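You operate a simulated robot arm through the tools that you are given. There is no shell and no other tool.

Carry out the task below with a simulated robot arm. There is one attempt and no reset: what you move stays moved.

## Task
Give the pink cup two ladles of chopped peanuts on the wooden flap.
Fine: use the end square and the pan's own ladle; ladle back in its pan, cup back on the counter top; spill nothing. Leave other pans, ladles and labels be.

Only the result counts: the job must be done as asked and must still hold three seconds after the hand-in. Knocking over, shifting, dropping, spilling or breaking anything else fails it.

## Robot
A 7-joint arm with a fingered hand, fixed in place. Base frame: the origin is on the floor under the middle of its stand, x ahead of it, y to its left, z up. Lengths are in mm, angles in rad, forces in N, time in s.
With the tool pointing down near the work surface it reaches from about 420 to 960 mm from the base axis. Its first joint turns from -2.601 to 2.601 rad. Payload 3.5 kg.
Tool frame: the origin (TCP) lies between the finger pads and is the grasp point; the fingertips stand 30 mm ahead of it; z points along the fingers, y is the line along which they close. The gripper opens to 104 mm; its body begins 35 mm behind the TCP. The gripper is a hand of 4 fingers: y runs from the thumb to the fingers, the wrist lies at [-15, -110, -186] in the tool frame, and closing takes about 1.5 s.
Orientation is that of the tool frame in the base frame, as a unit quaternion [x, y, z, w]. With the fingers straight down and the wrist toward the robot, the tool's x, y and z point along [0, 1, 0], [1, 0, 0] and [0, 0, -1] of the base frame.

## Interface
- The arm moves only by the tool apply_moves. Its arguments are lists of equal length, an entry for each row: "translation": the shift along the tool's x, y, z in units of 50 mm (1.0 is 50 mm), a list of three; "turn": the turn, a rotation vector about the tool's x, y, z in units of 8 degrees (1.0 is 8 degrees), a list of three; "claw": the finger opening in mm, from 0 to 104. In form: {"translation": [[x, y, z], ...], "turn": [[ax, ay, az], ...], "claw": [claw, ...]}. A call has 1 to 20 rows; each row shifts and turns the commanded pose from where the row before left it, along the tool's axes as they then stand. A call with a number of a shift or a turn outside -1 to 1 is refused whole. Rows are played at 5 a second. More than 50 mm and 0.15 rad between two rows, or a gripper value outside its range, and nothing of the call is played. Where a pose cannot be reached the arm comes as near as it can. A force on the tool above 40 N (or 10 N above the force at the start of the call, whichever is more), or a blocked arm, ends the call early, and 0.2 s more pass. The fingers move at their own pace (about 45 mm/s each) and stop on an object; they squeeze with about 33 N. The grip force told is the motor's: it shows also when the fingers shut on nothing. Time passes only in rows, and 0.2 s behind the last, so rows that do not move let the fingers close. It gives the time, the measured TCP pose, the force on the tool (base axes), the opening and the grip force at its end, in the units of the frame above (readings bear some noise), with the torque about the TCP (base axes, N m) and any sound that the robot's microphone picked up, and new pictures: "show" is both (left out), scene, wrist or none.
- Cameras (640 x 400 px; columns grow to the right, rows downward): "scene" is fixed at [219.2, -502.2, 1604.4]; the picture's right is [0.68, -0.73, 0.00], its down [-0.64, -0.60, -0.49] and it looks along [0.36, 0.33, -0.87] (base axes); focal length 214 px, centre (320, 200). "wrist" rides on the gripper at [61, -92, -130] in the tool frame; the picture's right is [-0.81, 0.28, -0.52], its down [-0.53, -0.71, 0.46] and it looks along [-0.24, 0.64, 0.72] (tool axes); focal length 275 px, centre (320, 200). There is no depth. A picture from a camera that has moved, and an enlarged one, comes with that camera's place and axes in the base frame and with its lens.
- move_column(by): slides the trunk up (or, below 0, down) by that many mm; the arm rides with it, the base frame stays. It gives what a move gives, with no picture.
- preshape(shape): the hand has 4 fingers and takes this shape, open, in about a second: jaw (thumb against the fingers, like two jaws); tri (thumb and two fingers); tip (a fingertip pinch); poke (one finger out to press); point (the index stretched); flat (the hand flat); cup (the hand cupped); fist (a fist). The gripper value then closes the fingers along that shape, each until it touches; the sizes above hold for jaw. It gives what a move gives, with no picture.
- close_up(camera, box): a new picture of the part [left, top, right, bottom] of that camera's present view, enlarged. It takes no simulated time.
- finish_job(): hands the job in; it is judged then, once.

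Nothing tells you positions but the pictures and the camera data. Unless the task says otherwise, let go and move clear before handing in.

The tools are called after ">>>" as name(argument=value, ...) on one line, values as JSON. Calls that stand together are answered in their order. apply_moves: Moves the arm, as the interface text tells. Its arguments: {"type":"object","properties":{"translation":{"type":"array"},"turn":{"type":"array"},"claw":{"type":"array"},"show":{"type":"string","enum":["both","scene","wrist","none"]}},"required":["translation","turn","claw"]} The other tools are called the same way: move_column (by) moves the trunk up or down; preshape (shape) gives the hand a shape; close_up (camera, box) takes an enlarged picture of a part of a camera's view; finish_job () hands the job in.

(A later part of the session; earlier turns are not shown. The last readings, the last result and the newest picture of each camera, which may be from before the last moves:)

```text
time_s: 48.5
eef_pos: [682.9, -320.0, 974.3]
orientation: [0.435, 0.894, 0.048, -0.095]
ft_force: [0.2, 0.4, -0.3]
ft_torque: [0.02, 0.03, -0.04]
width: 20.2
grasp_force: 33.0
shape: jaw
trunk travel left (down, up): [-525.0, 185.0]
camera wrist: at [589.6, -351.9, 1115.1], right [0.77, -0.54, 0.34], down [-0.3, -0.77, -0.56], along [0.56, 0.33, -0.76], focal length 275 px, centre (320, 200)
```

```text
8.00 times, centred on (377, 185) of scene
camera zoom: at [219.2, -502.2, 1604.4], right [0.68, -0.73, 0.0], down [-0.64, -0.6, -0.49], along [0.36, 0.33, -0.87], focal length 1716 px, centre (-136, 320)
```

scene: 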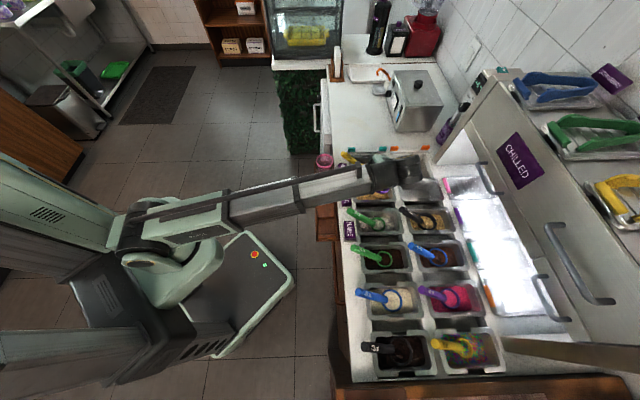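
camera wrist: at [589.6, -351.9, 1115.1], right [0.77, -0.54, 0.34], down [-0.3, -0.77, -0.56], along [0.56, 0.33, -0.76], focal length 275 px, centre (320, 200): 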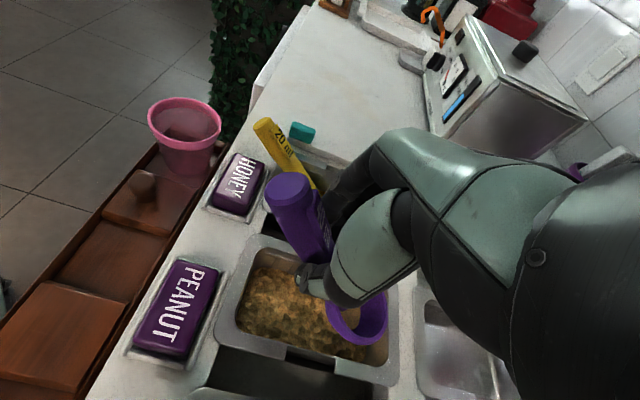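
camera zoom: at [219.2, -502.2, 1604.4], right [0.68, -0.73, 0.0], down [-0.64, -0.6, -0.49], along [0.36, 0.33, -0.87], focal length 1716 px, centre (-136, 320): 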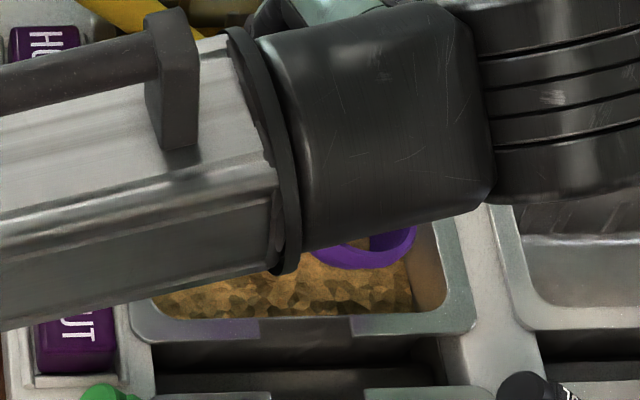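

The content level is about z≈807 and the bowl is a bit too near the near wall. I'll centre the bowl in the pan and lower toward the peanuts, watching the force.

>>> apply_moves(translation=[[-0.05, 0.248, -0.01], [-0.083, 0, 0.39], [-0.083, 0, 0.39], [-0.083, 0, 0.39], [0, 0, 0]], turn=[[0, 0, 0], [0, 0, 0], [0, 0, 0], [0, 0, 0], [0, 0, 0]], claw=[8, 8, 8, 8, 8], show="wrist")

>>> close_up(camera="wrist", box=[220, 200, 420, 400])

>>> close_up(camera="scene", box=[345, 160, 409, 210])

```text
time_s: 49.8
eef_pos: [693.8, -315.7, 913.8]
orientation: [0.437, 0.893, 0.047, -0.094]
ft_force: [0.1, 1.0, 0.0]
ft_torque: [0.02, 0.05, -0.01]
width: 19.9
grasp_force: 33.7
shape: jaw
trunk travel left (down, up): [-525.0, 185.0]
camera wrist: at [600.7, -346.1, 1054.6], right [0.77, -0.54, 0.34], down [-0.3, -0.77, -0.56], along [0.56, 0.33, -0.76], focal length 275 px, centre (320, 200)
```

wrist: 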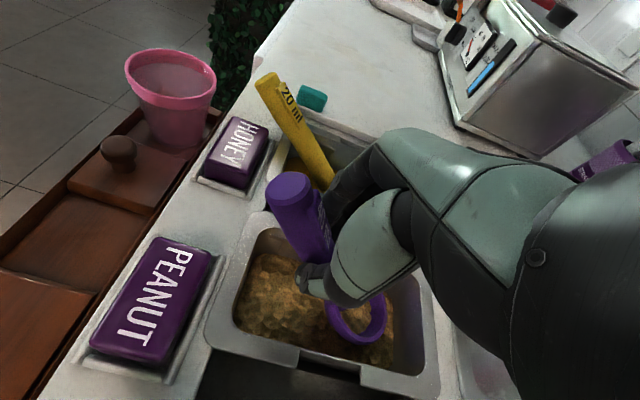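

```text
2.00 times, centred on (320, 300) of wrist
camera zoom: at [600.7, -346.1, 1054.6], right [0.77, -0.54, 0.34], down [-0.3, -0.77, -0.56], along [0.56, 0.33, -0.76], focal length 551 px, centre (320, 0)
```

zoom: 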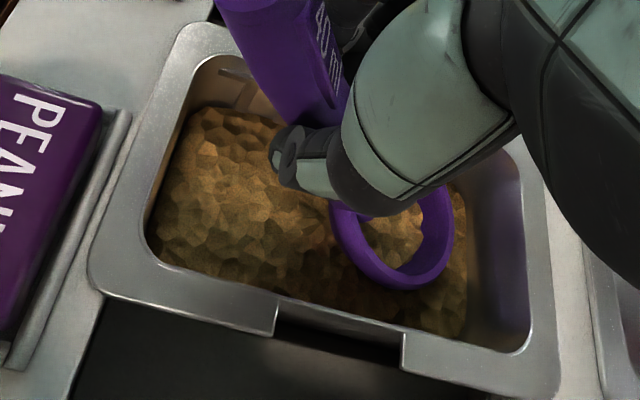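

```text
8.00 times, centred on (377, 185) of scene
camera zoom: at [219.2, -502.2, 1604.4], right [0.68, -0.73, 0.0], down [-0.64, -0.6, -0.49], along [0.36, 0.33, -0.87], focal length 1716 px, centre (-136, 320)
```

zoom: 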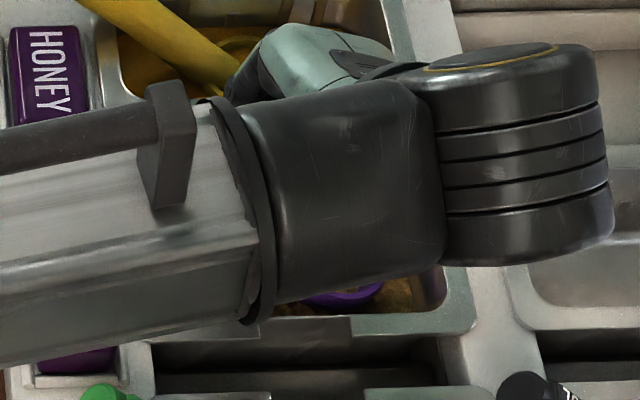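

The bowl is just at the peanuts' surface and centred. I'll press it down in gentle steps.

>>> apply_moves(translation=[[-0.0333, 0, 0.1565], [-0.0333, 0, 0.1565], [0, 0, 0]], turn=[[0, 0, 0], [0, 0, 0], [0, 0, 0]], claw=[8, 8, 8], show="none")

>>> apply_moves(translation=[[-0.0333, 0, 0.1565], [0, 0, 0]], turn=[[0, 0, 0], [0, 0, 0]], claw=[8, 8], show="wrist")

>>> close_up(camera="wrist", box=[220, 200, 420, 400])

```text
time_s: 50.5
eef_pos: [694.1, -314.6, 899.6]
orientation: [0.436, 0.894, 0.047, -0.094]
ft_force: [-1.4, 1.0, 1.7]
ft_torque: [-0.05, -0.03, 0.0]
width: 20.2
grasp_force: 33.1
shape: jaw
trunk travel left (down, up): [-525.0, 185.0]
```

```text
time_s: 51.1
eef_pos: [695.4, -314.9, 891.6]
orientation: [0.436, 0.894, 0.047, -0.093]
ft_force: [-0.4, 0.5, 2.2]
ft_torque: [-0.12, -0.14, 0.01]
width: 20.5
grasp_force: 33.0
shape: jaw
trunk travel left (down, up): [-525.0, 185.0]
camera wrist: at [601.6, -345.6, 1031.1], right [0.77, -0.54, 0.34], down [-0.3, -0.77, -0.56], along [0.56, 0.33, -0.76], focal length 275 px, centre (320, 200)
```

wrist: 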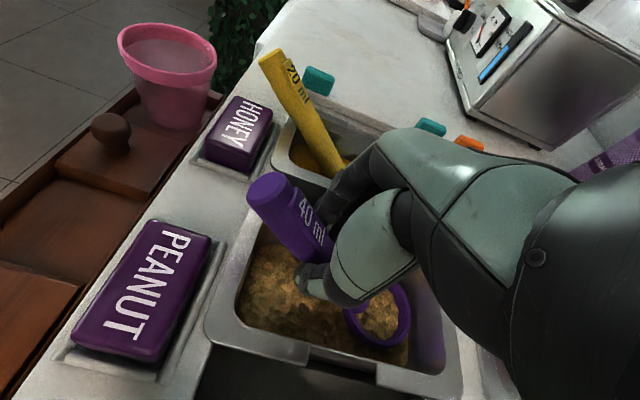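

```text
2.00 times, centred on (320, 300) of wrist
camera zoom: at [601.6, -345.6, 1031.1], right [0.77, -0.54, 0.34], down [-0.3, -0.77, -0.56], along [0.56, 0.33, -0.76], focal length 551 px, centre (320, 0)
```

zoom: 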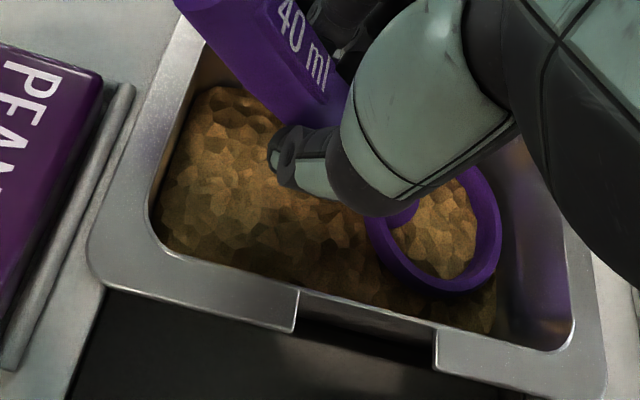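

The bowl met something firm (about 2 N) and the ladle pivoted a little in my grip, so the pan floor seems to be near z≈788. I'll lift again and see how much the bowl now carries.

>>> apply_moves(translation=[[0.0416, 0, -0.1956], [0.0416, 0, -0.1956], [0.0416, 0, -0.1956], [0.0416, 0, -0.1956], [0.0416, 0, -0.1956], [0.0416, 0, -0.1956], [0, 0, 0]], turn=[[0, 0, 0], [0, 0, 0], [0, 0, 0], [0, 0, 0], [0, 0, 0], [0, 0, 0], [0, 0, 0]], claw=[8, 8, 8, 8, 8, 8, 8], show="wrist")

>>> close_up(camera="wrist", box=[240, 240, 420, 400])

>>> close_up(camera="scene", box=[345, 160, 409, 210])

```text
time_s: 52.8
eef_pos: [694.3, -314.1, 951.8]
orientation: [0.436, 0.894, 0.048, -0.094]
ft_force: [0.2, -0.2, -0.4]
ft_torque: [0.02, 0.02, -0.04]
width: 19.8
grasp_force: 32.7
shape: jaw
trunk travel left (down, up): [-525.0, 185.0]
camera wrist: at [600.8, -345.9, 1092.2], right [0.77, -0.54, 0.34], down [-0.3, -0.77, -0.56], along [0.56, 0.33, -0.76], focal length 275 px, centre (320, 200)
```

wrist: 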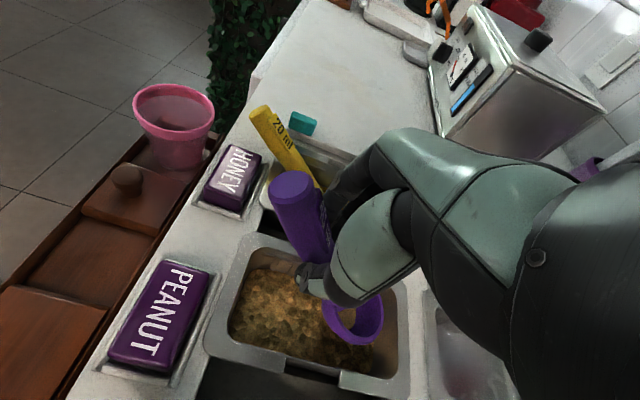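

```text
2.50 times, centred on (330, 320) of wrist
camera zoom: at [600.8, -345.9, 1092.2], right [0.77, -0.54, 0.34], down [-0.3, -0.77, -0.56], along [0.56, 0.33, -0.76], focal length 688 px, centre (295, -100)
```

zoom: 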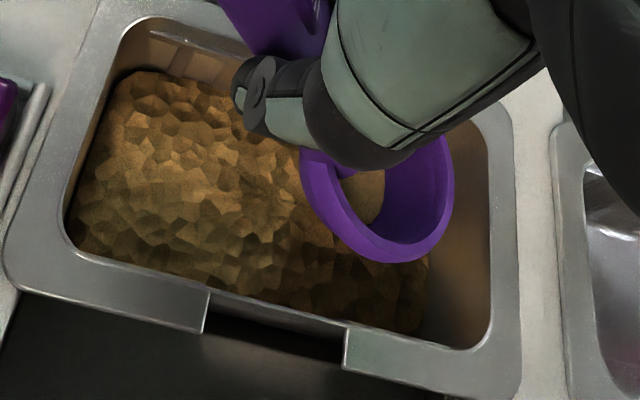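

```text
8.00 times, centred on (377, 185) of scene
camera zoom: at [219.2, -502.2, 1604.4], right [0.68, -0.73, 0.0], down [-0.64, -0.6, -0.49], along [0.36, 0.33, -0.87], focal length 1716 px, centre (-136, 320)
```

zoom: 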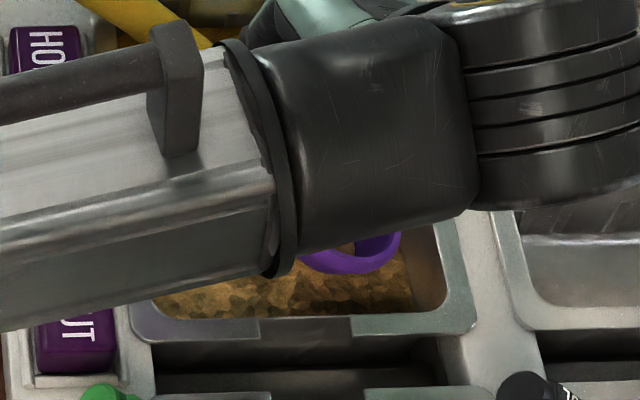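

The dip alone hardly fills the bowl: the peanuts are only about 20 mm deep, and the ladle pivots in my fingertip grip. I'll look closely at bowl and heap before re-planning.

>>> close_up(camera="wrist", box=[300, 270, 420, 370])

>>> close_up(camera="wrist", box=[200, 220, 420, 400])

>>> close_up(camera="wrist", box=[250, 150, 370, 290])

```text
4.00 times, centred on (360, 320) of wrist
camera zoom: at [600.8, -345.9, 1092.2], right [0.77, -0.54, 0.34], down [-0.3, -0.77, -0.56], along [0.56, 0.33, -0.76], focal length 1101 px, centre (160, -280)
```

zoom: 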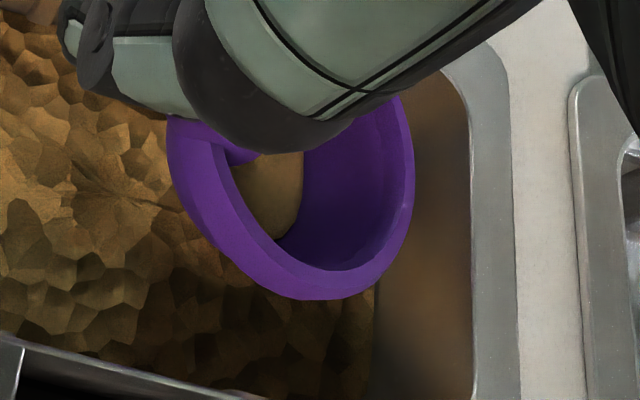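

```text
2.22 times, centred on (310, 310) of wrist
camera zoom: at [600.8, -345.9, 1092.2], right [0.77, -0.54, 0.34], down [-0.3, -0.77, -0.56], along [0.56, 0.33, -0.76], focal length 612 px, centre (342, -44)
```

zoom: 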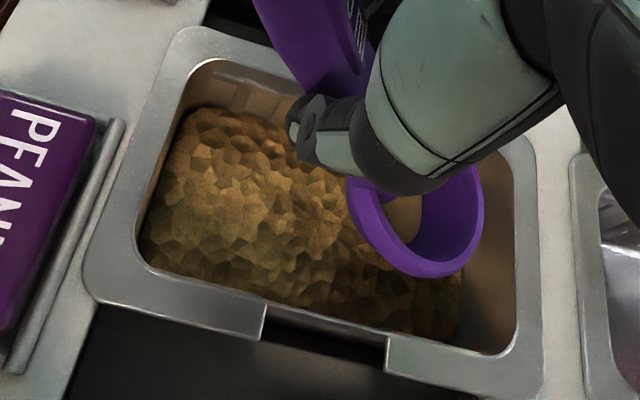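

```text
2.86 times, centred on (310, 220) of wrist
camera zoom: at [600.8, -345.9, 1092.2], right [0.77, -0.54, 0.34], down [-0.3, -0.77, -0.56], along [0.56, 0.33, -0.76], focal length 786 px, centre (349, 143)
```

zoom: 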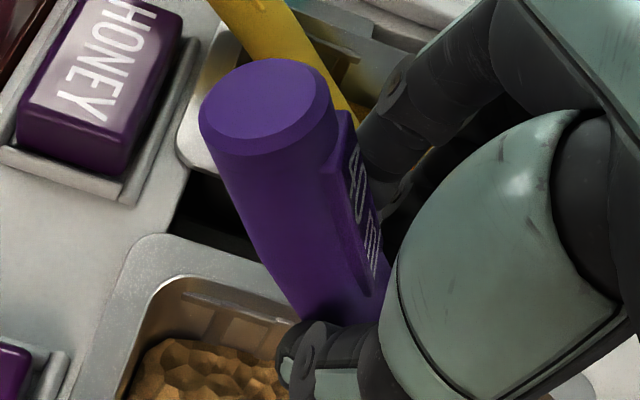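

Dipping straight doesn't fill the bowl. I'll lean the ladle steeply against its pan's front rim, let go, and re-grip it along the handle for a firmer hold, then scoop with a tilted stroke. First I'll move it to the front of the pan.

>>> apply_moves(translation=[[0.489, -0.027, 0.104], [0.489, -0.027, 0.104], [-0.0416, 0, 0.1956], [-0.0416, 0, 0.1956], [-0.0416, 0, 0.1956], [0, 0, 0]], turn=[[0, 0, 0], [0, 0, 0], [0, 0, 0], [0, 0, 0], [0, 0, 0], [0, 0, 0]], claw=[8, 8, 8, 8, 8, 8], show="wrist")

>>> close_up(camera="wrist", box=[200, 180, 420, 400])

>>> close_up(camera="scene", box=[330, 160, 410, 210])

```text
time_s: 54.1
eef_pos: [662.5, -277.3, 921.4]
orientation: [0.436, 0.894, 0.046, -0.094]
ft_force: [-0.1, 0.1, -0.4]
ft_torque: [-0.02, 0.04, 0.0]
width: 19.9
grasp_force: 32.9
shape: jaw
trunk travel left (down, up): [-525.0, 185.0]
camera wrist: at [568.8, -308.3, 1061.3], right [0.77, -0.54, 0.34], down [-0.3, -0.77, -0.56], along [0.56, 0.33, -0.76], focal length 275 px, centre (320, 200)
```

wrist: 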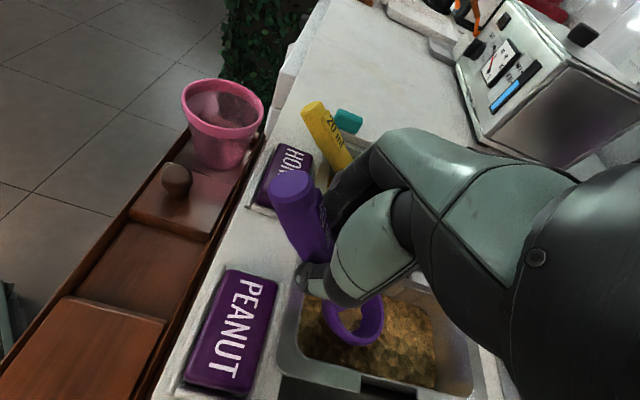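

```text
1.82 times, centred on (310, 290) of wrist
camera zoom: at [568.8, -308.3, 1061.3], right [0.77, -0.54, 0.34], down [-0.3, -0.77, -0.56], along [0.56, 0.33, -0.76], focal length 500 px, centre (338, 36)
```

zoom: 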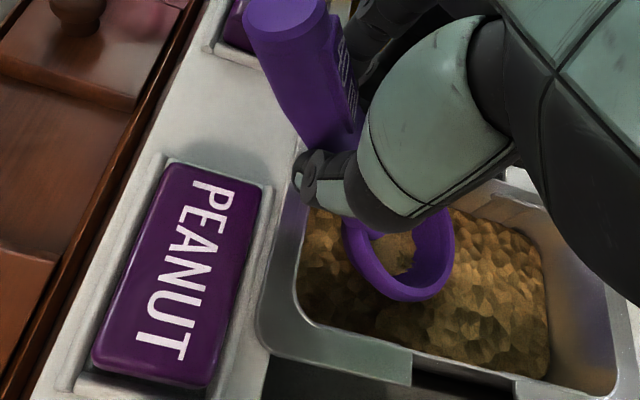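

```text
8.00 times, centred on (370, 185) of scene
camera zoom: at [219.2, -502.2, 1604.4], right [0.68, -0.73, 0.0], down [-0.64, -0.6, -0.49], along [0.36, 0.33, -0.87], focal length 1716 px, centre (-80, 320)
```

zoom: 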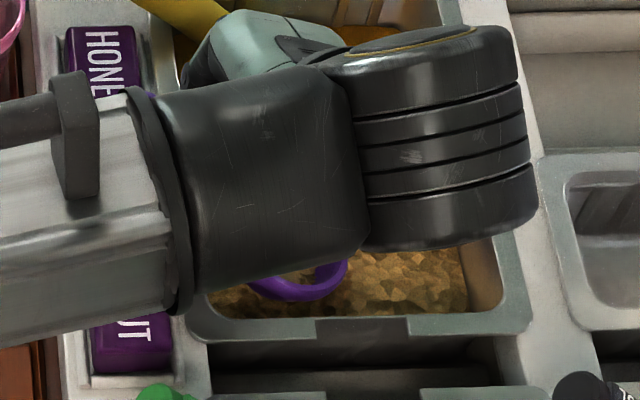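

The ladle is near the front of its pan at about 56° elevation. I'll lower the last bit until it stands on the pan floor and leans on the rim.

>>> apply_moves(translation=[[-0.025, 0, 0.117], [-0.025, 0, 0.117], [0, 0, 0]], turn=[[0, 0, 0], [0, 0, 0], [0, 0, 0]], claw=[8, 8, 8], show="none")

>>> apply_moves(translation=[[-0.0125, 0, 0.0585], [0, 0, 0]], turn=[[0, 0, 0], [0, 0, 0]], claw=[8, 8], show="wrist")

>>> close_up(camera="wrist", box=[200, 150, 420, 380])

```text
time_s: 55.0
eef_pos: [662.3, -276.4, 909.3]
orientation: [0.435, 0.894, 0.047, -0.093]
ft_force: [0.0, 0.0, -0.2]
ft_torque: [-0.02, 0.02, -0.04]
width: 19.8
grasp_force: 33.1
shape: jaw
trunk travel left (down, up): [-525.0, 185.0]
```

```text
time_s: 55.5
eef_pos: [661.5, -277.0, 906.3]
orientation: [0.436, 0.894, 0.048, -0.093]
ft_force: [-0.3, -0.8, 1.2]
ft_torque: [-0.01, -0.06, 0.0]
width: 19.7
grasp_force: 33.0
shape: jaw
trunk travel left (down, up): [-525.0, 185.0]
camera wrist: at [568.4, -308.3, 1046.6], right [0.77, -0.54, 0.34], down [-0.3, -0.77, -0.56], along [0.56, 0.33, -0.76], focal length 275 px, centre (320, 200)
```

wrist: 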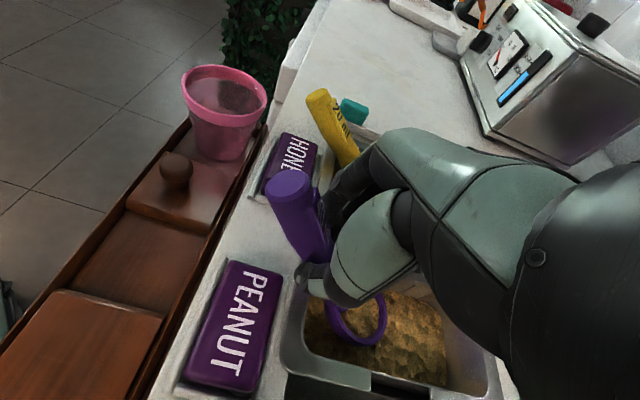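

```text
1.74 times, centred on (310, 265) of wrist
camera zoom: at [568.4, -308.3, 1046.6], right [0.77, -0.54, 0.34], down [-0.3, -0.77, -0.56], along [0.56, 0.33, -0.76], focal length 479 px, centre (337, 87)
```

zoom: 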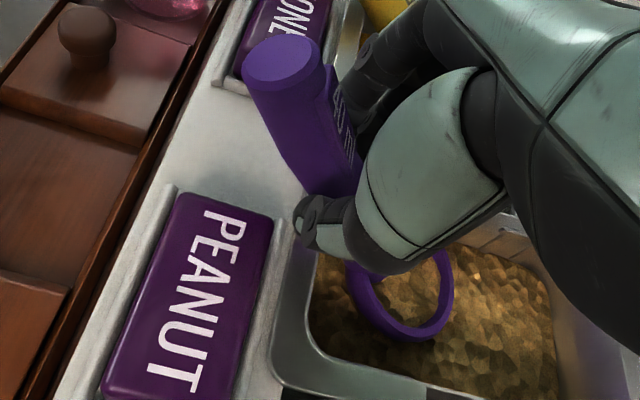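

The bowl is on the pan floor and the handle should lean on the front rim. I'll open slowly and watch whether the ladle stays put.

>>> apply_moves(translation=[[0, 0, 0], [0, 0, 0], [0, 0, 0], [0, 0, 0], [0, 0, 0], [0, 0, 0]], turn=[[0, 0, 0], [0, 0, 0], [0, 0, 0], [0, 0, 0], [0, 0, 0], [0, 0, 0]], claw=[14, 19, 22, 25, 28, 30], show="wrist")

>>> close_up(camera="wrist", box=[200, 150, 420, 380])

```text
time_s: 57.0
eef_pos: [661.8, -275.7, 907.6]
orientation: [0.436, 0.894, 0.047, -0.093]
ft_force: [0.5, 0.0, 0.4]
ft_torque: [0.01, -0.02, -0.01]
width: 29.9
grasp_force: 0.2
shape: jaw
trunk travel left (down, up): [-525.0, 185.0]
camera wrist: at [568.4, -308.2, 1046.5], right [0.77, -0.54, 0.34], down [-0.3, -0.77, -0.56], along [0.56, 0.33, -0.76], focal length 275 px, centre (320, 200)
```

wrist: 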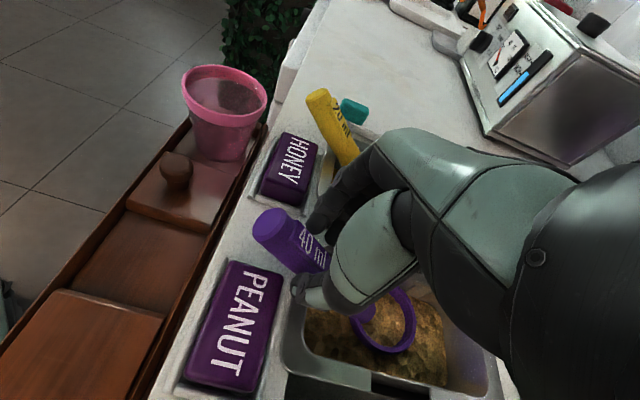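

```text
1.74 times, centred on (310, 265) of wrist
camera zoom: at [568.4, -308.2, 1046.5], right [0.77, -0.54, 0.34], down [-0.3, -0.77, -0.56], along [0.56, 0.33, -0.76], focal length 479 px, centre (337, 87)
```

zoom: 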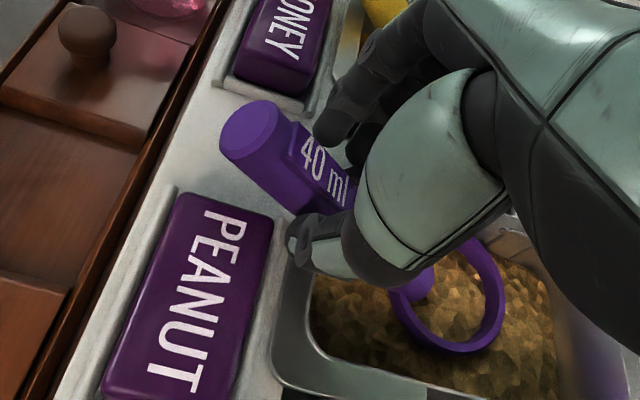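

The ladle slid back by itself to a normal resting pose (handle on the front rim, bowl in the middle of the pan). That is fine. I'll open a bit more and rise clear to plan the better grip.

>>> apply_moves(translation=[[0, 0, 0], [0, 0, 0], [0.0832, 0, -0.3912], [0.104, 0, -0.489], [0.104, 0, -0.489], [0.104, 0, -0.489], [0, 0, 0]], turn=[[0, 0, 0], [0, 0, 0], [0, 0, 0], [0, 0, 0], [0, 0, 0], [0, 0, 0], [0, 0, 0]], claw=[40, 48, 50, 50, 50, 50, 50], show="wrist")

>>> close_up(camera="wrist", box=[200, 200, 420, 400])

>>> close_up(camera="scene", box=[330, 160, 410, 210])

```text
time_s: 58.5
eef_pos: [661.3, -277.1, 1003.3]
orientation: [0.436, 0.894, 0.046, -0.094]
ft_force: [-0.6, 0.5, 0.2]
ft_torque: [-0.03, -0.02, 0.01]
width: 49.5
grasp_force: 0.0
shape: jaw
trunk travel left (down, up): [-525.0, 185.0]
camera wrist: at [567.2, -308.3, 1143.0], right [0.77, -0.54, 0.34], down [-0.3, -0.77, -0.56], along [0.56, 0.33, -0.76], focal length 275 px, centre (320, 200)
```

wrist: 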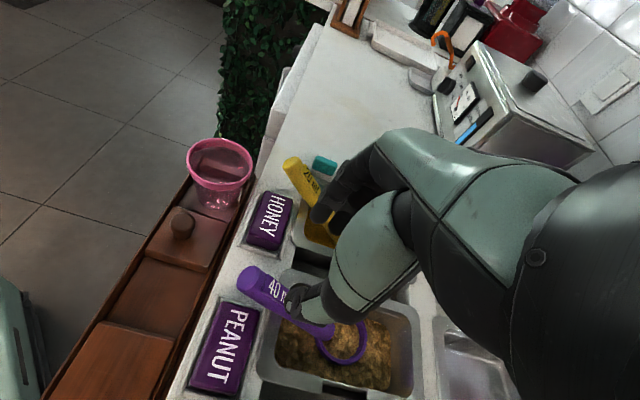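

```text
2.00 times, centred on (310, 300) of wrist
camera zoom: at [567.2, -308.3, 1143.0], right [0.77, -0.54, 0.34], down [-0.3, -0.77, -0.56], along [0.56, 0.33, -0.76], focal length 551 px, centre (340, 0)
```

zoom: 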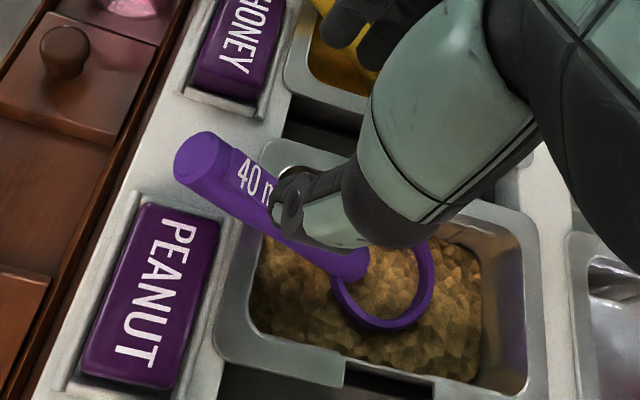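

```text
8.00 times, centred on (370, 185) of scene
camera zoom: at [219.2, -502.2, 1604.4], right [0.68, -0.73, 0.0], down [-0.64, -0.6, -0.49], along [0.36, 0.33, -0.87], focal length 1716 px, centre (-80, 320)
```

zoom: 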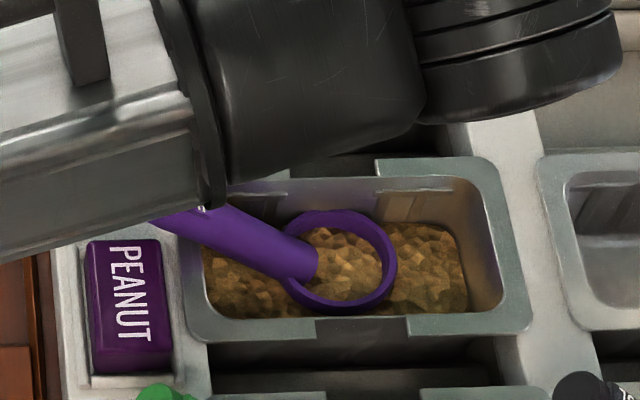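

The ladle rests stably again, handle heading about 130°. I'll tilt the hand so the fingers run partly along the handle (30° back-tilt) while still high, then look.

>>> apply_moves(translation=[[0, 0, 0], [0, 0, 0], [0, 0, 0], [0, 0, 0], [0, 0, 0], [0, 0, 0], [0, 0, 0], [0, 0, 0]], turn=[[0, -0.75, 0], [0, -0.75, 0], [0, 0, -0.25], [0, -0.94, 0], [0, -0.94, 0], [0, -0.94, 0], [0, -0.93, 0], [0, 0, 0]], claw=[50, 50, 50, 50, 50, 50, 50, 50], show="both")

>>> close_up(camera="wrist", box=[180, 200, 420, 400])

>>> close_up(camera="scene", box=[330, 160, 410, 210])

```text
time_s: 60.4
eef_pos: [661.4, -276.9, 1000.9]
orientation: [0.408, 0.875, -0.109, 0.235]
ft_force: [-0.3, -1.1, 0.7]
ft_torque: [-0.01, -0.02, -0.01]
width: 49.3
grasp_force: 0.0
shape: jaw
trunk travel left (down, up): [-525.0, 185.0]
camera wrist: at [514.3, -246.8, 1083.2], right [0.49, -0.16, 0.85], down [-0.1, -0.99, -0.13], along [0.86, -0.02, -0.5], focal length 275 px, centre (320, 200)
```

scene: 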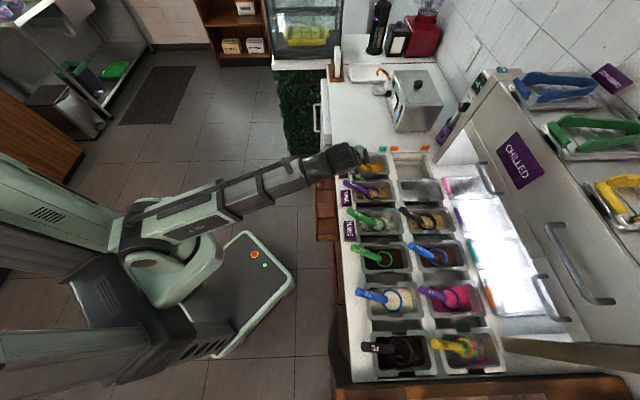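
wrist: 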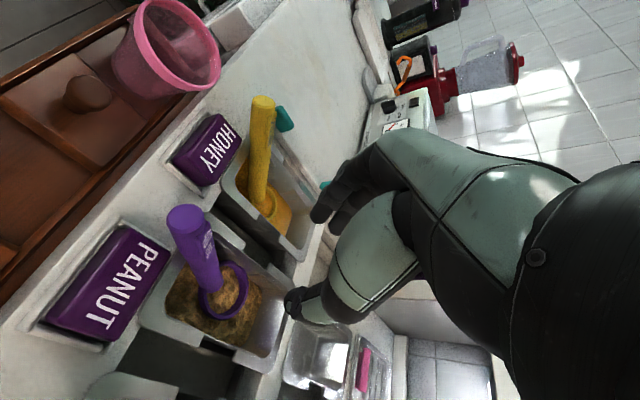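

```text
2.00 times, centred on (300, 300) of wrist
camera zoom: at [514.3, -246.8, 1083.2], right [0.49, -0.16, 0.85], down [-0.1, -0.99, -0.13], along [0.86, -0.02, -0.5], focal length 551 px, centre (360, 0)
```

zoom: 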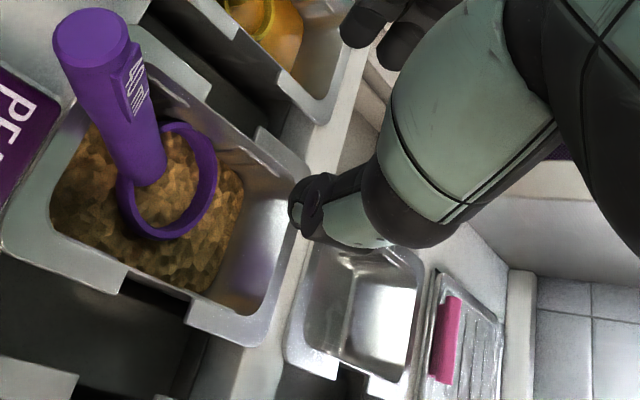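

```text
8.00 times, centred on (370, 185) of scene
camera zoom: at [219.2, -502.2, 1604.4], right [0.68, -0.73, 0.0], down [-0.64, -0.6, -0.49], along [0.36, 0.33, -0.87], focal length 1716 px, centre (-80, 320)
```

zoom: 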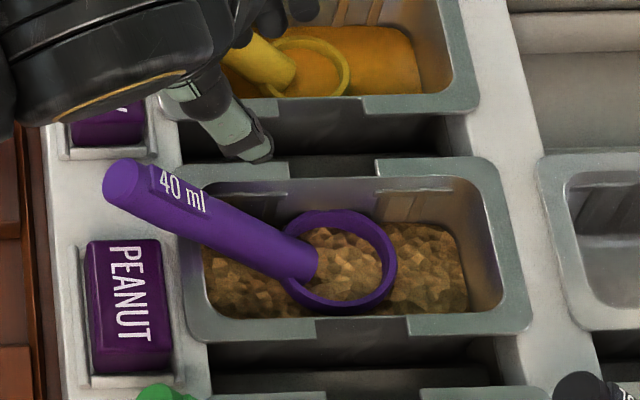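

I have a good fix now: handle end (637, -249, 891), axis falling at ~32° toward (699, -328, 829). I'll approach along the finger direction so that the handle slides in between thumb and fingers.

>>> apply_moves(translation=[[0.681, -0.014, 0.228], [0.681, -0.014, 0.228], [0, 0, 0.3], [0, 0, 0.3], [0, 0, 0]], turn=[[0, 0, 0], [0, 0, 0], [0, 0, 0], [0, 0, 0], [0, 0, 0]], claw=[50, 50, 50, 50, 50], show="both")

>>> close_up(camera="wrist", box=[200, 180, 400, 360])

>>> close_up(camera="scene", box=[325, 160, 389, 210])

```text
time_s: 61.5
eef_pos: [639.2, -252.6, 922.1]
orientation: [0.409, 0.875, -0.108, 0.235]
ft_force: [-0.2, 0.6, 0.7]
ft_torque: [0.03, 0.0, 0.01]
width: 49.7
grasp_force: 0.0
shape: jaw
trunk travel left (down, up): [-525.0, 185.0]
camera wrist: at [491.6, -222.2, 1002.9], right [0.49, -0.16, 0.85], down [-0.1, -0.99, -0.13], along [0.86, -0.02, -0.5], focal length 275 px, centre (320, 200)
```

scene: 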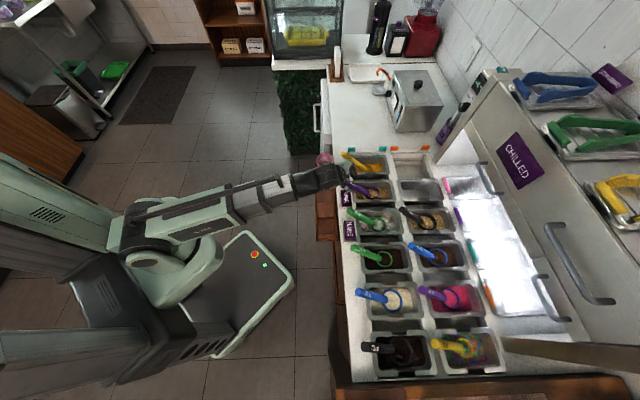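
wrist: 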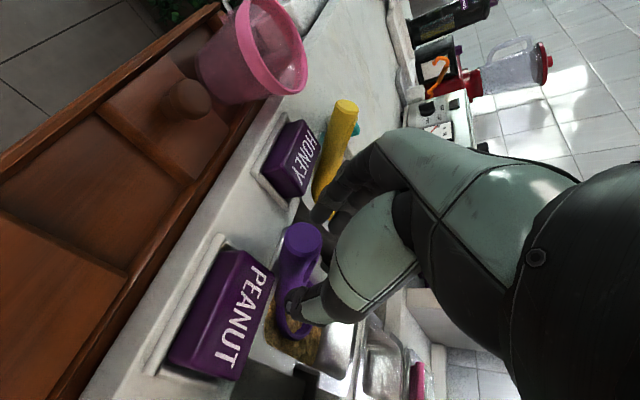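

```text
2.22 times, centred on (300, 270) of wrist
camera zoom: at [491.6, -222.2, 1002.9], right [0.49, -0.16, 0.85], down [-0.1, -0.99, -0.13], along [0.86, -0.02, -0.5], focal length 612 px, centre (364, 44)
```

zoom: 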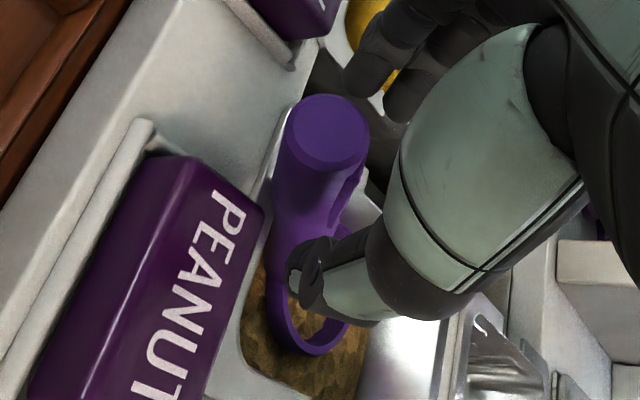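

```text
8.00 times, centred on (357, 185) of scene
camera zoom: at [219.2, -502.2, 1604.4], right [0.68, -0.73, 0.0], down [-0.64, -0.6, -0.49], along [0.36, 0.33, -0.87], focal length 1716 px, centre (24, 320)
```

zoom: 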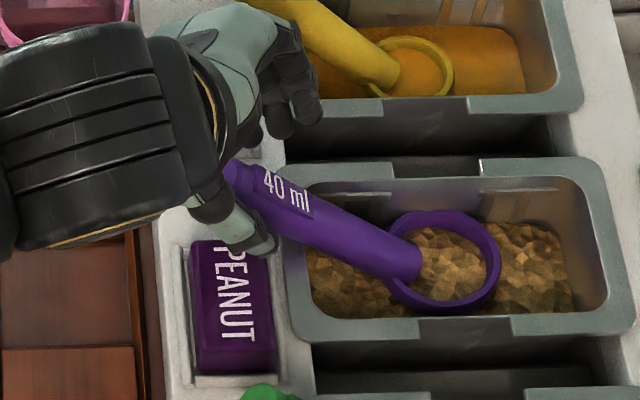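

Thumb and fingers straddle the handle properly. I'll slide in the last 30 mm and check.

>>> apply_moves(translation=[[0, 0, 0.2], [0, 0, 0.2], [0, 0, 0.12], [0, 0, 0]], turn=[[0, 0, 0], [0, 0, 0], [0, 0, 0], [0, 0, 0]], claw=[50, 50, 50, 50], show="wrist")

>>> close_up(camera="wrist", box=[200, 180, 400, 360])

>>> close_up(camera="scene", box=[325, 160, 389, 210])

```text
time_s: 62.5
eef_pos: [647.2, -263.1, 899.9]
orientation: [0.408, 0.876, -0.109, 0.235]
ft_force: [-0.9, -0.3, 0.1]
ft_torque: [0.01, 0.02, -0.01]
width: 49.8
grasp_force: 0.0
shape: jaw
trunk travel left (down, up): [-525.0, 185.0]
camera wrist: at [500.2, -231.6, 981.1], right [0.49, -0.16, 0.85], down [-0.1, -0.99, -0.13], along [0.86, -0.02, -0.5], focal length 275 px, centre (320, 200)
```

wrist: 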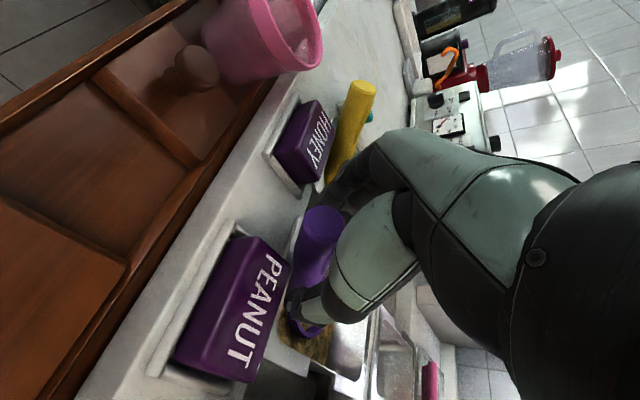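

```text
2.22 times, centred on (300, 270) of wrist
camera zoom: at [500.2, -231.6, 981.1], right [0.49, -0.16, 0.85], down [-0.1, -0.99, -0.13], along [0.86, -0.02, -0.5], focal length 612 px, centre (364, 44)
```

zoom: 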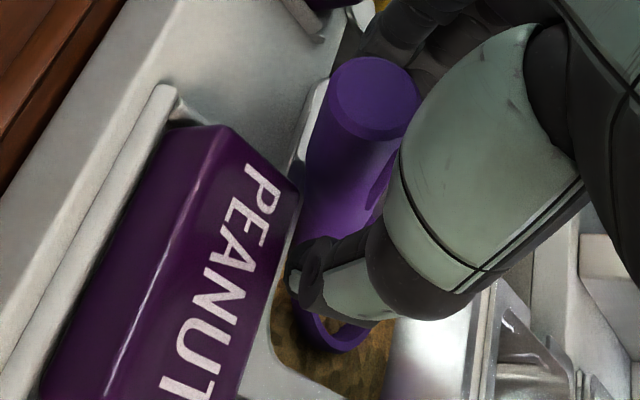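

```text
8.00 times, centred on (357, 185) of scene
camera zoom: at [219.2, -502.2, 1604.4], right [0.68, -0.73, 0.0], down [-0.64, -0.6, -0.49], along [0.36, 0.33, -0.87], focal length 1716 px, centre (24, 320)
```

zoom: 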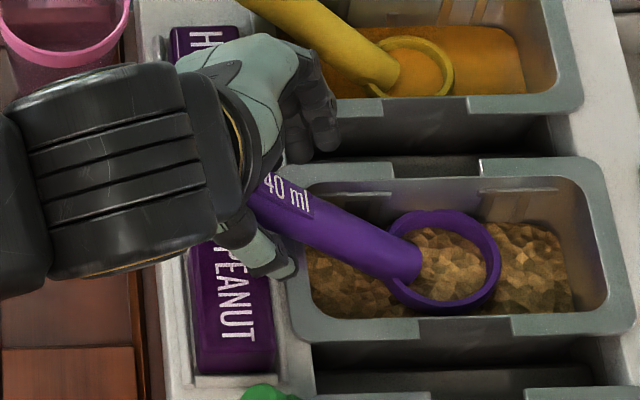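

Still clear of everything. Five more millimetres, then I close the hand.

>>> apply_moves(translation=[[0, 0, 0.1], [0, 0, 0], [0, 0, 0], [0, 0, 0], [0, 0, 0], [0, 0, 0], [0, 0, 0], [0, 0, 0], [0, 0, 0], [0, 0, 0]], turn=[[0, 0, 0], [0, 0, 0], [0, 0, 0], [0, 0, 0], [0, 0, 0], [0, 0, 0], [0, 0, 0], [0, 0, 0], [0, 0, 0], [0, 0, 0]], claw=[50, 44, 38, 32, 26, 20, 14, 8, 4, 4], show="wrist")

>>> close_up(camera="wrist", box=[200, 180, 400, 360])

>>> close_up(camera="scene", box=[325, 160, 389, 210])

```text
time_s: 64.8
eef_pos: [649.2, -266.1, 894.1]
orientation: [0.408, 0.876, -0.109, 0.234]
ft_force: [0.5, -0.2, 0.5]
ft_torque: [0.02, -0.03, -0.01]
width: 21.9
grasp_force: 33.2
shape: jaw
trunk travel left (down, up): [-525.0, 185.0]
camera wrist: at [502.4, -234.2, 977.0], right [0.49, -0.16, 0.85], down [-0.1, -0.99, -0.13], along [0.86, -0.02, -0.5], focal length 275 px, centre (320, 200)
```

wrist: 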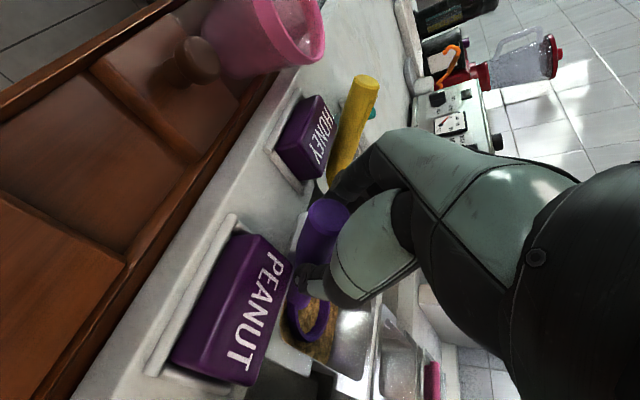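

```text
2.22 times, centred on (300, 270) of wrist
camera zoom: at [502.4, -234.2, 977.0], right [0.49, -0.16, 0.85], down [-0.1, -0.99, -0.13], along [0.86, -0.02, -0.5], focal length 612 px, centre (364, 44)
```

zoom: 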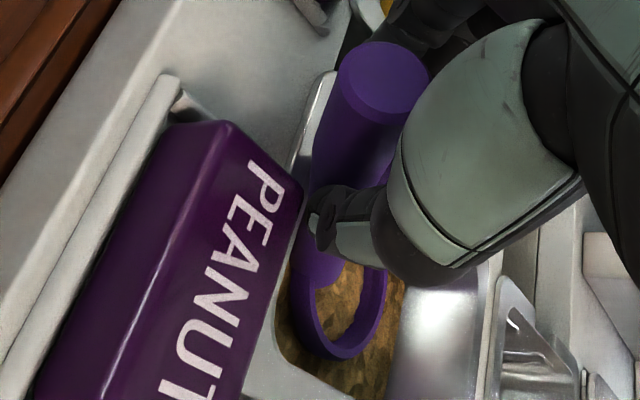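

```text
8.00 times, centred on (357, 185) of scene
camera zoom: at [219.2, -502.2, 1604.4], right [0.68, -0.73, 0.0], down [-0.64, -0.6, -0.49], along [0.36, 0.33, -0.87], focal length 1716 px, centre (24, 320)
```

zoom: 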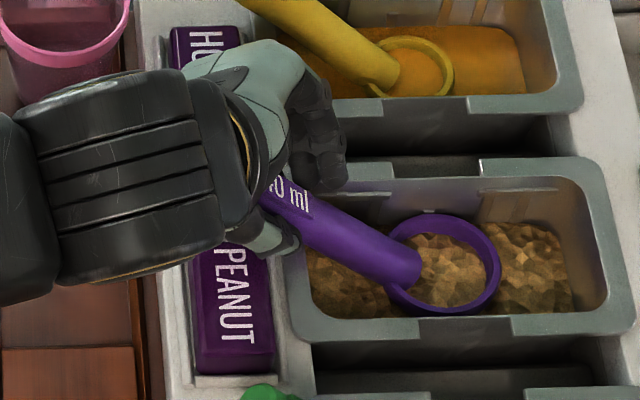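

The hand closed at 22 mm with full force. I'll lift straight up a bit and see whether the ladle stays firm this time.

>>> apply_moves(translation=[[-0.1, 0, -0.1732], [-0.1, 0, -0.1732], [-0.1, 0, -0.1732], [-0.1, 0, -0.1732], [-0.1, 0, -0.1732], [-0.1, 0, -0.1732], [0, 0, 0]], turn=[[0, 0, 0], [0, 0, 0], [0, 0, 0], [0, 0, 0], [0, 0, 0], [0, 0, 0], [0, 0, 0]], claw=[4, 4, 4, 4, 4, 4, 4], show="wrist")

>>> close_up(camera="wrist", box=[200, 180, 400, 360])

>>> close_up(camera="scene", box=[335, 160, 399, 210])

```text
time_s: 66.3
eef_pos: [649.4, -265.9, 955.0]
orientation: [0.409, 0.875, -0.108, 0.235]
ft_force: [-0.4, 0.1, -0.4]
ft_torque: [0.01, 0.03, -0.03]
width: 21.8
grasp_force: 32.7
shape: jaw
trunk travel left (down, up): [-525.0, 185.0]
camera wrist: at [501.8, -234.7, 1037.5], right [0.49, -0.16, 0.85], down [-0.1, -0.99, -0.13], along [0.86, -0.02, -0.5], focal length 275 px, centre (320, 200)
```

wrist: 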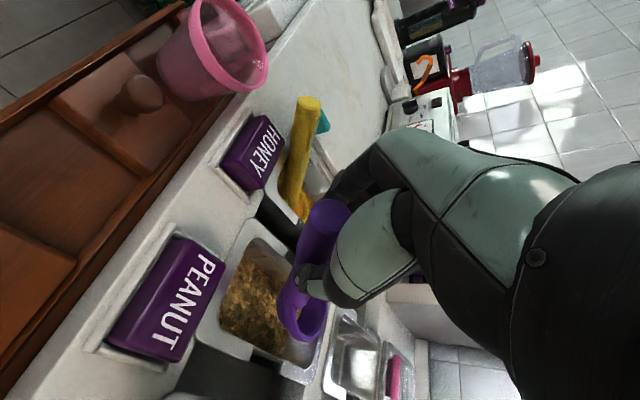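

```text
2.22 times, centred on (300, 270) of wrist
camera zoom: at [501.8, -234.7, 1037.5], right [0.49, -0.16, 0.85], down [-0.1, -0.99, -0.13], along [0.86, -0.02, -0.5], focal length 612 px, centre (364, 44)
```

zoom: 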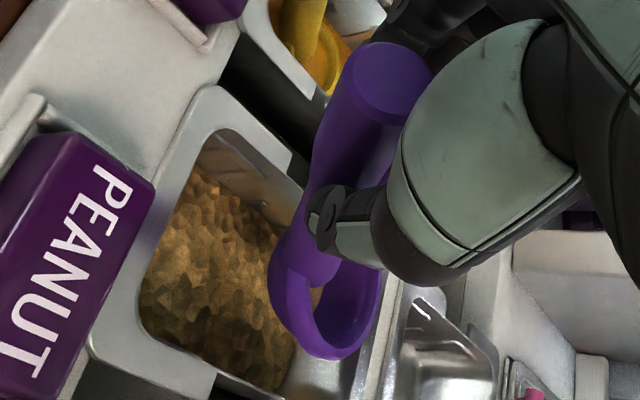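

```text
8.00 times, centred on (367, 185) of scene
camera zoom: at [219.2, -502.2, 1604.4], right [0.68, -0.73, 0.0], down [-0.64, -0.6, -0.49], along [0.36, 0.33, -0.87], focal length 1716 px, centre (-56, 320)
```

zoom: 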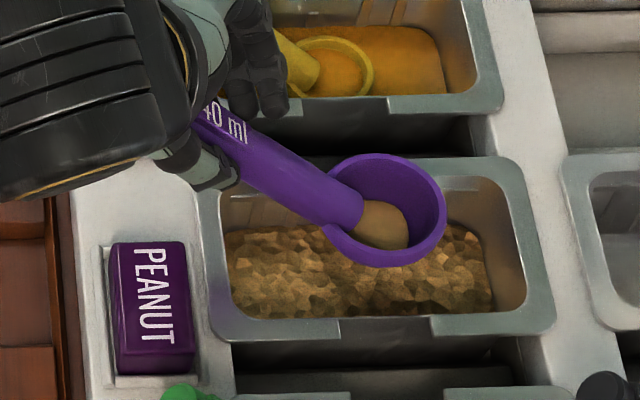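

This grip is firm: the ladle rose level without drooping. Now a proper scoop: tilt the far lip down by about 45°, at the front of the pan, still above the peanuts.

>>> apply_moves(translation=[[-0.171, -0.005, 0.028], [-0.173, -0.005, 0.005], [-0.172, -0.005, -0.018], [-0.169, -0.005, -0.04], [-0.162, -0.005, -0.062], [-0.153, -0.005, -0.082], [0, 0, 0]], turn=[[0, 0.9375, 0], [0, 0.9375, 0], [0, 0.9375, 0], [0, 0.9375, 0], [0, 0.9375, 0], [0, 0.9375, 0], [0, 0, 0]], claw=[4, 4, 4, 4, 4, 4, 4], show="both")

>>> close_up(camera="wrist", box=[200, 180, 420, 400])

>>> close_up(camera="scene", box=[335, 160, 399, 210])

```text
time_s: 68.0
eef_pos: [679.2, -302.6, 975.5]
orientation: [0.419, 0.898, 0.057, -0.119]
ft_force: [0.1, -0.8, -0.1]
ft_torque: [0.04, 0.03, 0.02]
width: 21.8
grasp_force: 33.3
shape: jaw
trunk travel left (down, up): [-525.0, 185.0]
camera wrist: at [592.5, -343.5, 1116.1], right [0.8, -0.53, 0.29], down [-0.29, -0.76, -0.58], along [0.53, 0.38, -0.76], focal length 275 px, centre (320, 200)
```

scene: 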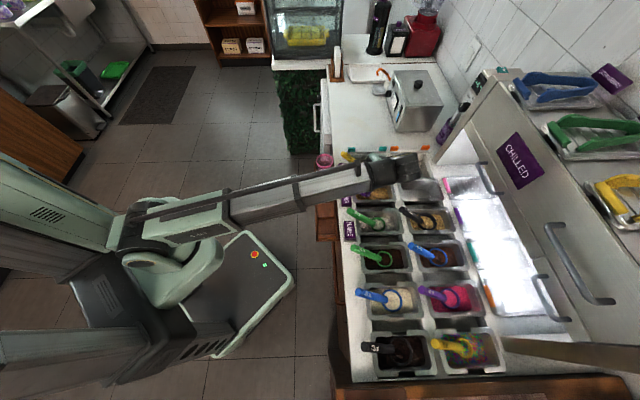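
wrist: 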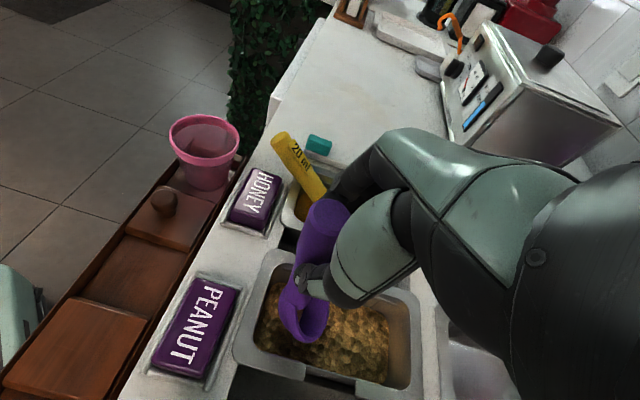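

```text
1.82 times, centred on (310, 290) of wrist
camera zoom: at [592.5, -343.5, 1116.1], right [0.8, -0.53, 0.29], down [-0.29, -0.76, -0.58], along [0.53, 0.38, -0.76], focal length 500 px, centre (338, 36)
```

zoom: 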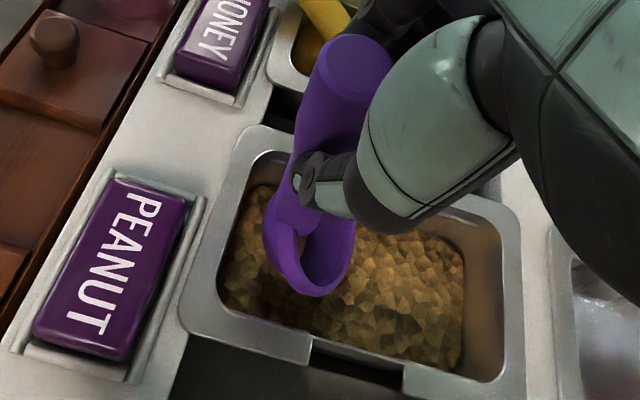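

```text
8.00 times, centred on (367, 185) of scene
camera zoom: at [219.2, -502.2, 1604.4], right [0.68, -0.73, 0.0], down [-0.64, -0.6, -0.49], along [0.36, 0.33, -0.87], focal length 1716 px, centre (-56, 320)
```

zoom: 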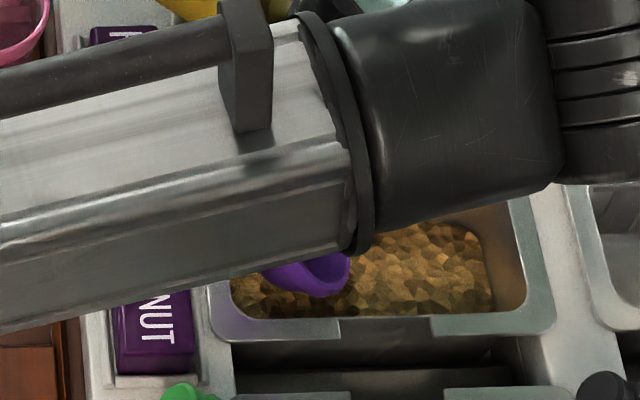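

The ladle tipped with the hand as one piece. Now I'll lower the lip into the peanuts.

>>> apply_moves(translation=[[-0.052, 0, 0.193], [-0.052, 0, 0.193], [-0.052, 0, 0.193], [0, 0, 0]], turn=[[0, 0, 0], [0, 0, 0], [0, 0, 0], [0, 0, 0]], claw=[4, 4, 4, 4], show="wrist")

>>> close_up(camera="wrist", box=[200, 180, 420, 400])

```text
time_s: 69.0
eef_pos: [679.3, -301.4, 944.3]
orientation: [0.418, 0.899, 0.057, -0.118]
ft_force: [-1.7, 1.4, 9.5]
ft_torque: [0.14, -0.02, -0.01]
width: 22.5
grasp_force: 32.3
shape: jaw
trunk travel left (down, up): [-525.0, 185.0]
camera wrist: at [591.9, -342.2, 1085.3], right [0.8, -0.53, 0.29], down [-0.29, -0.76, -0.58], along [0.53, 0.38, -0.76], focal length 275 px, centre (320, 200)
```

wrist: 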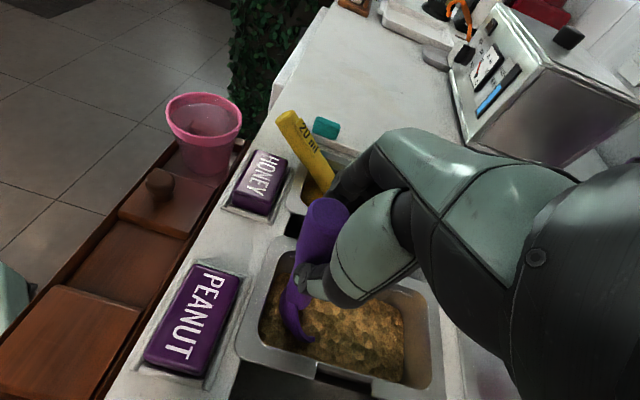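

```text
1.82 times, centred on (310, 290) of wrist
camera zoom: at [591.9, -342.2, 1085.3], right [0.8, -0.53, 0.29], down [-0.29, -0.76, -0.58], along [0.53, 0.38, -0.76], focal length 500 px, centre (338, 36)
```

zoom: 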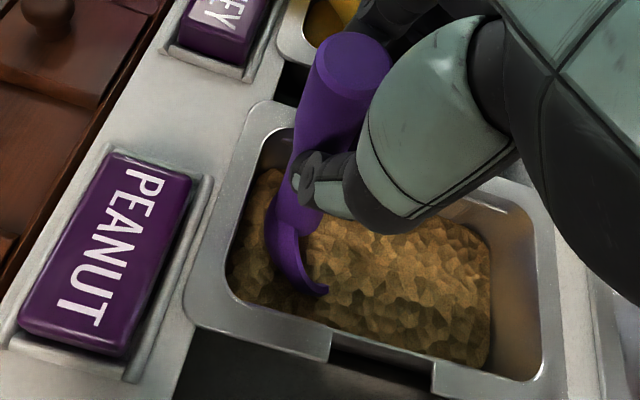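

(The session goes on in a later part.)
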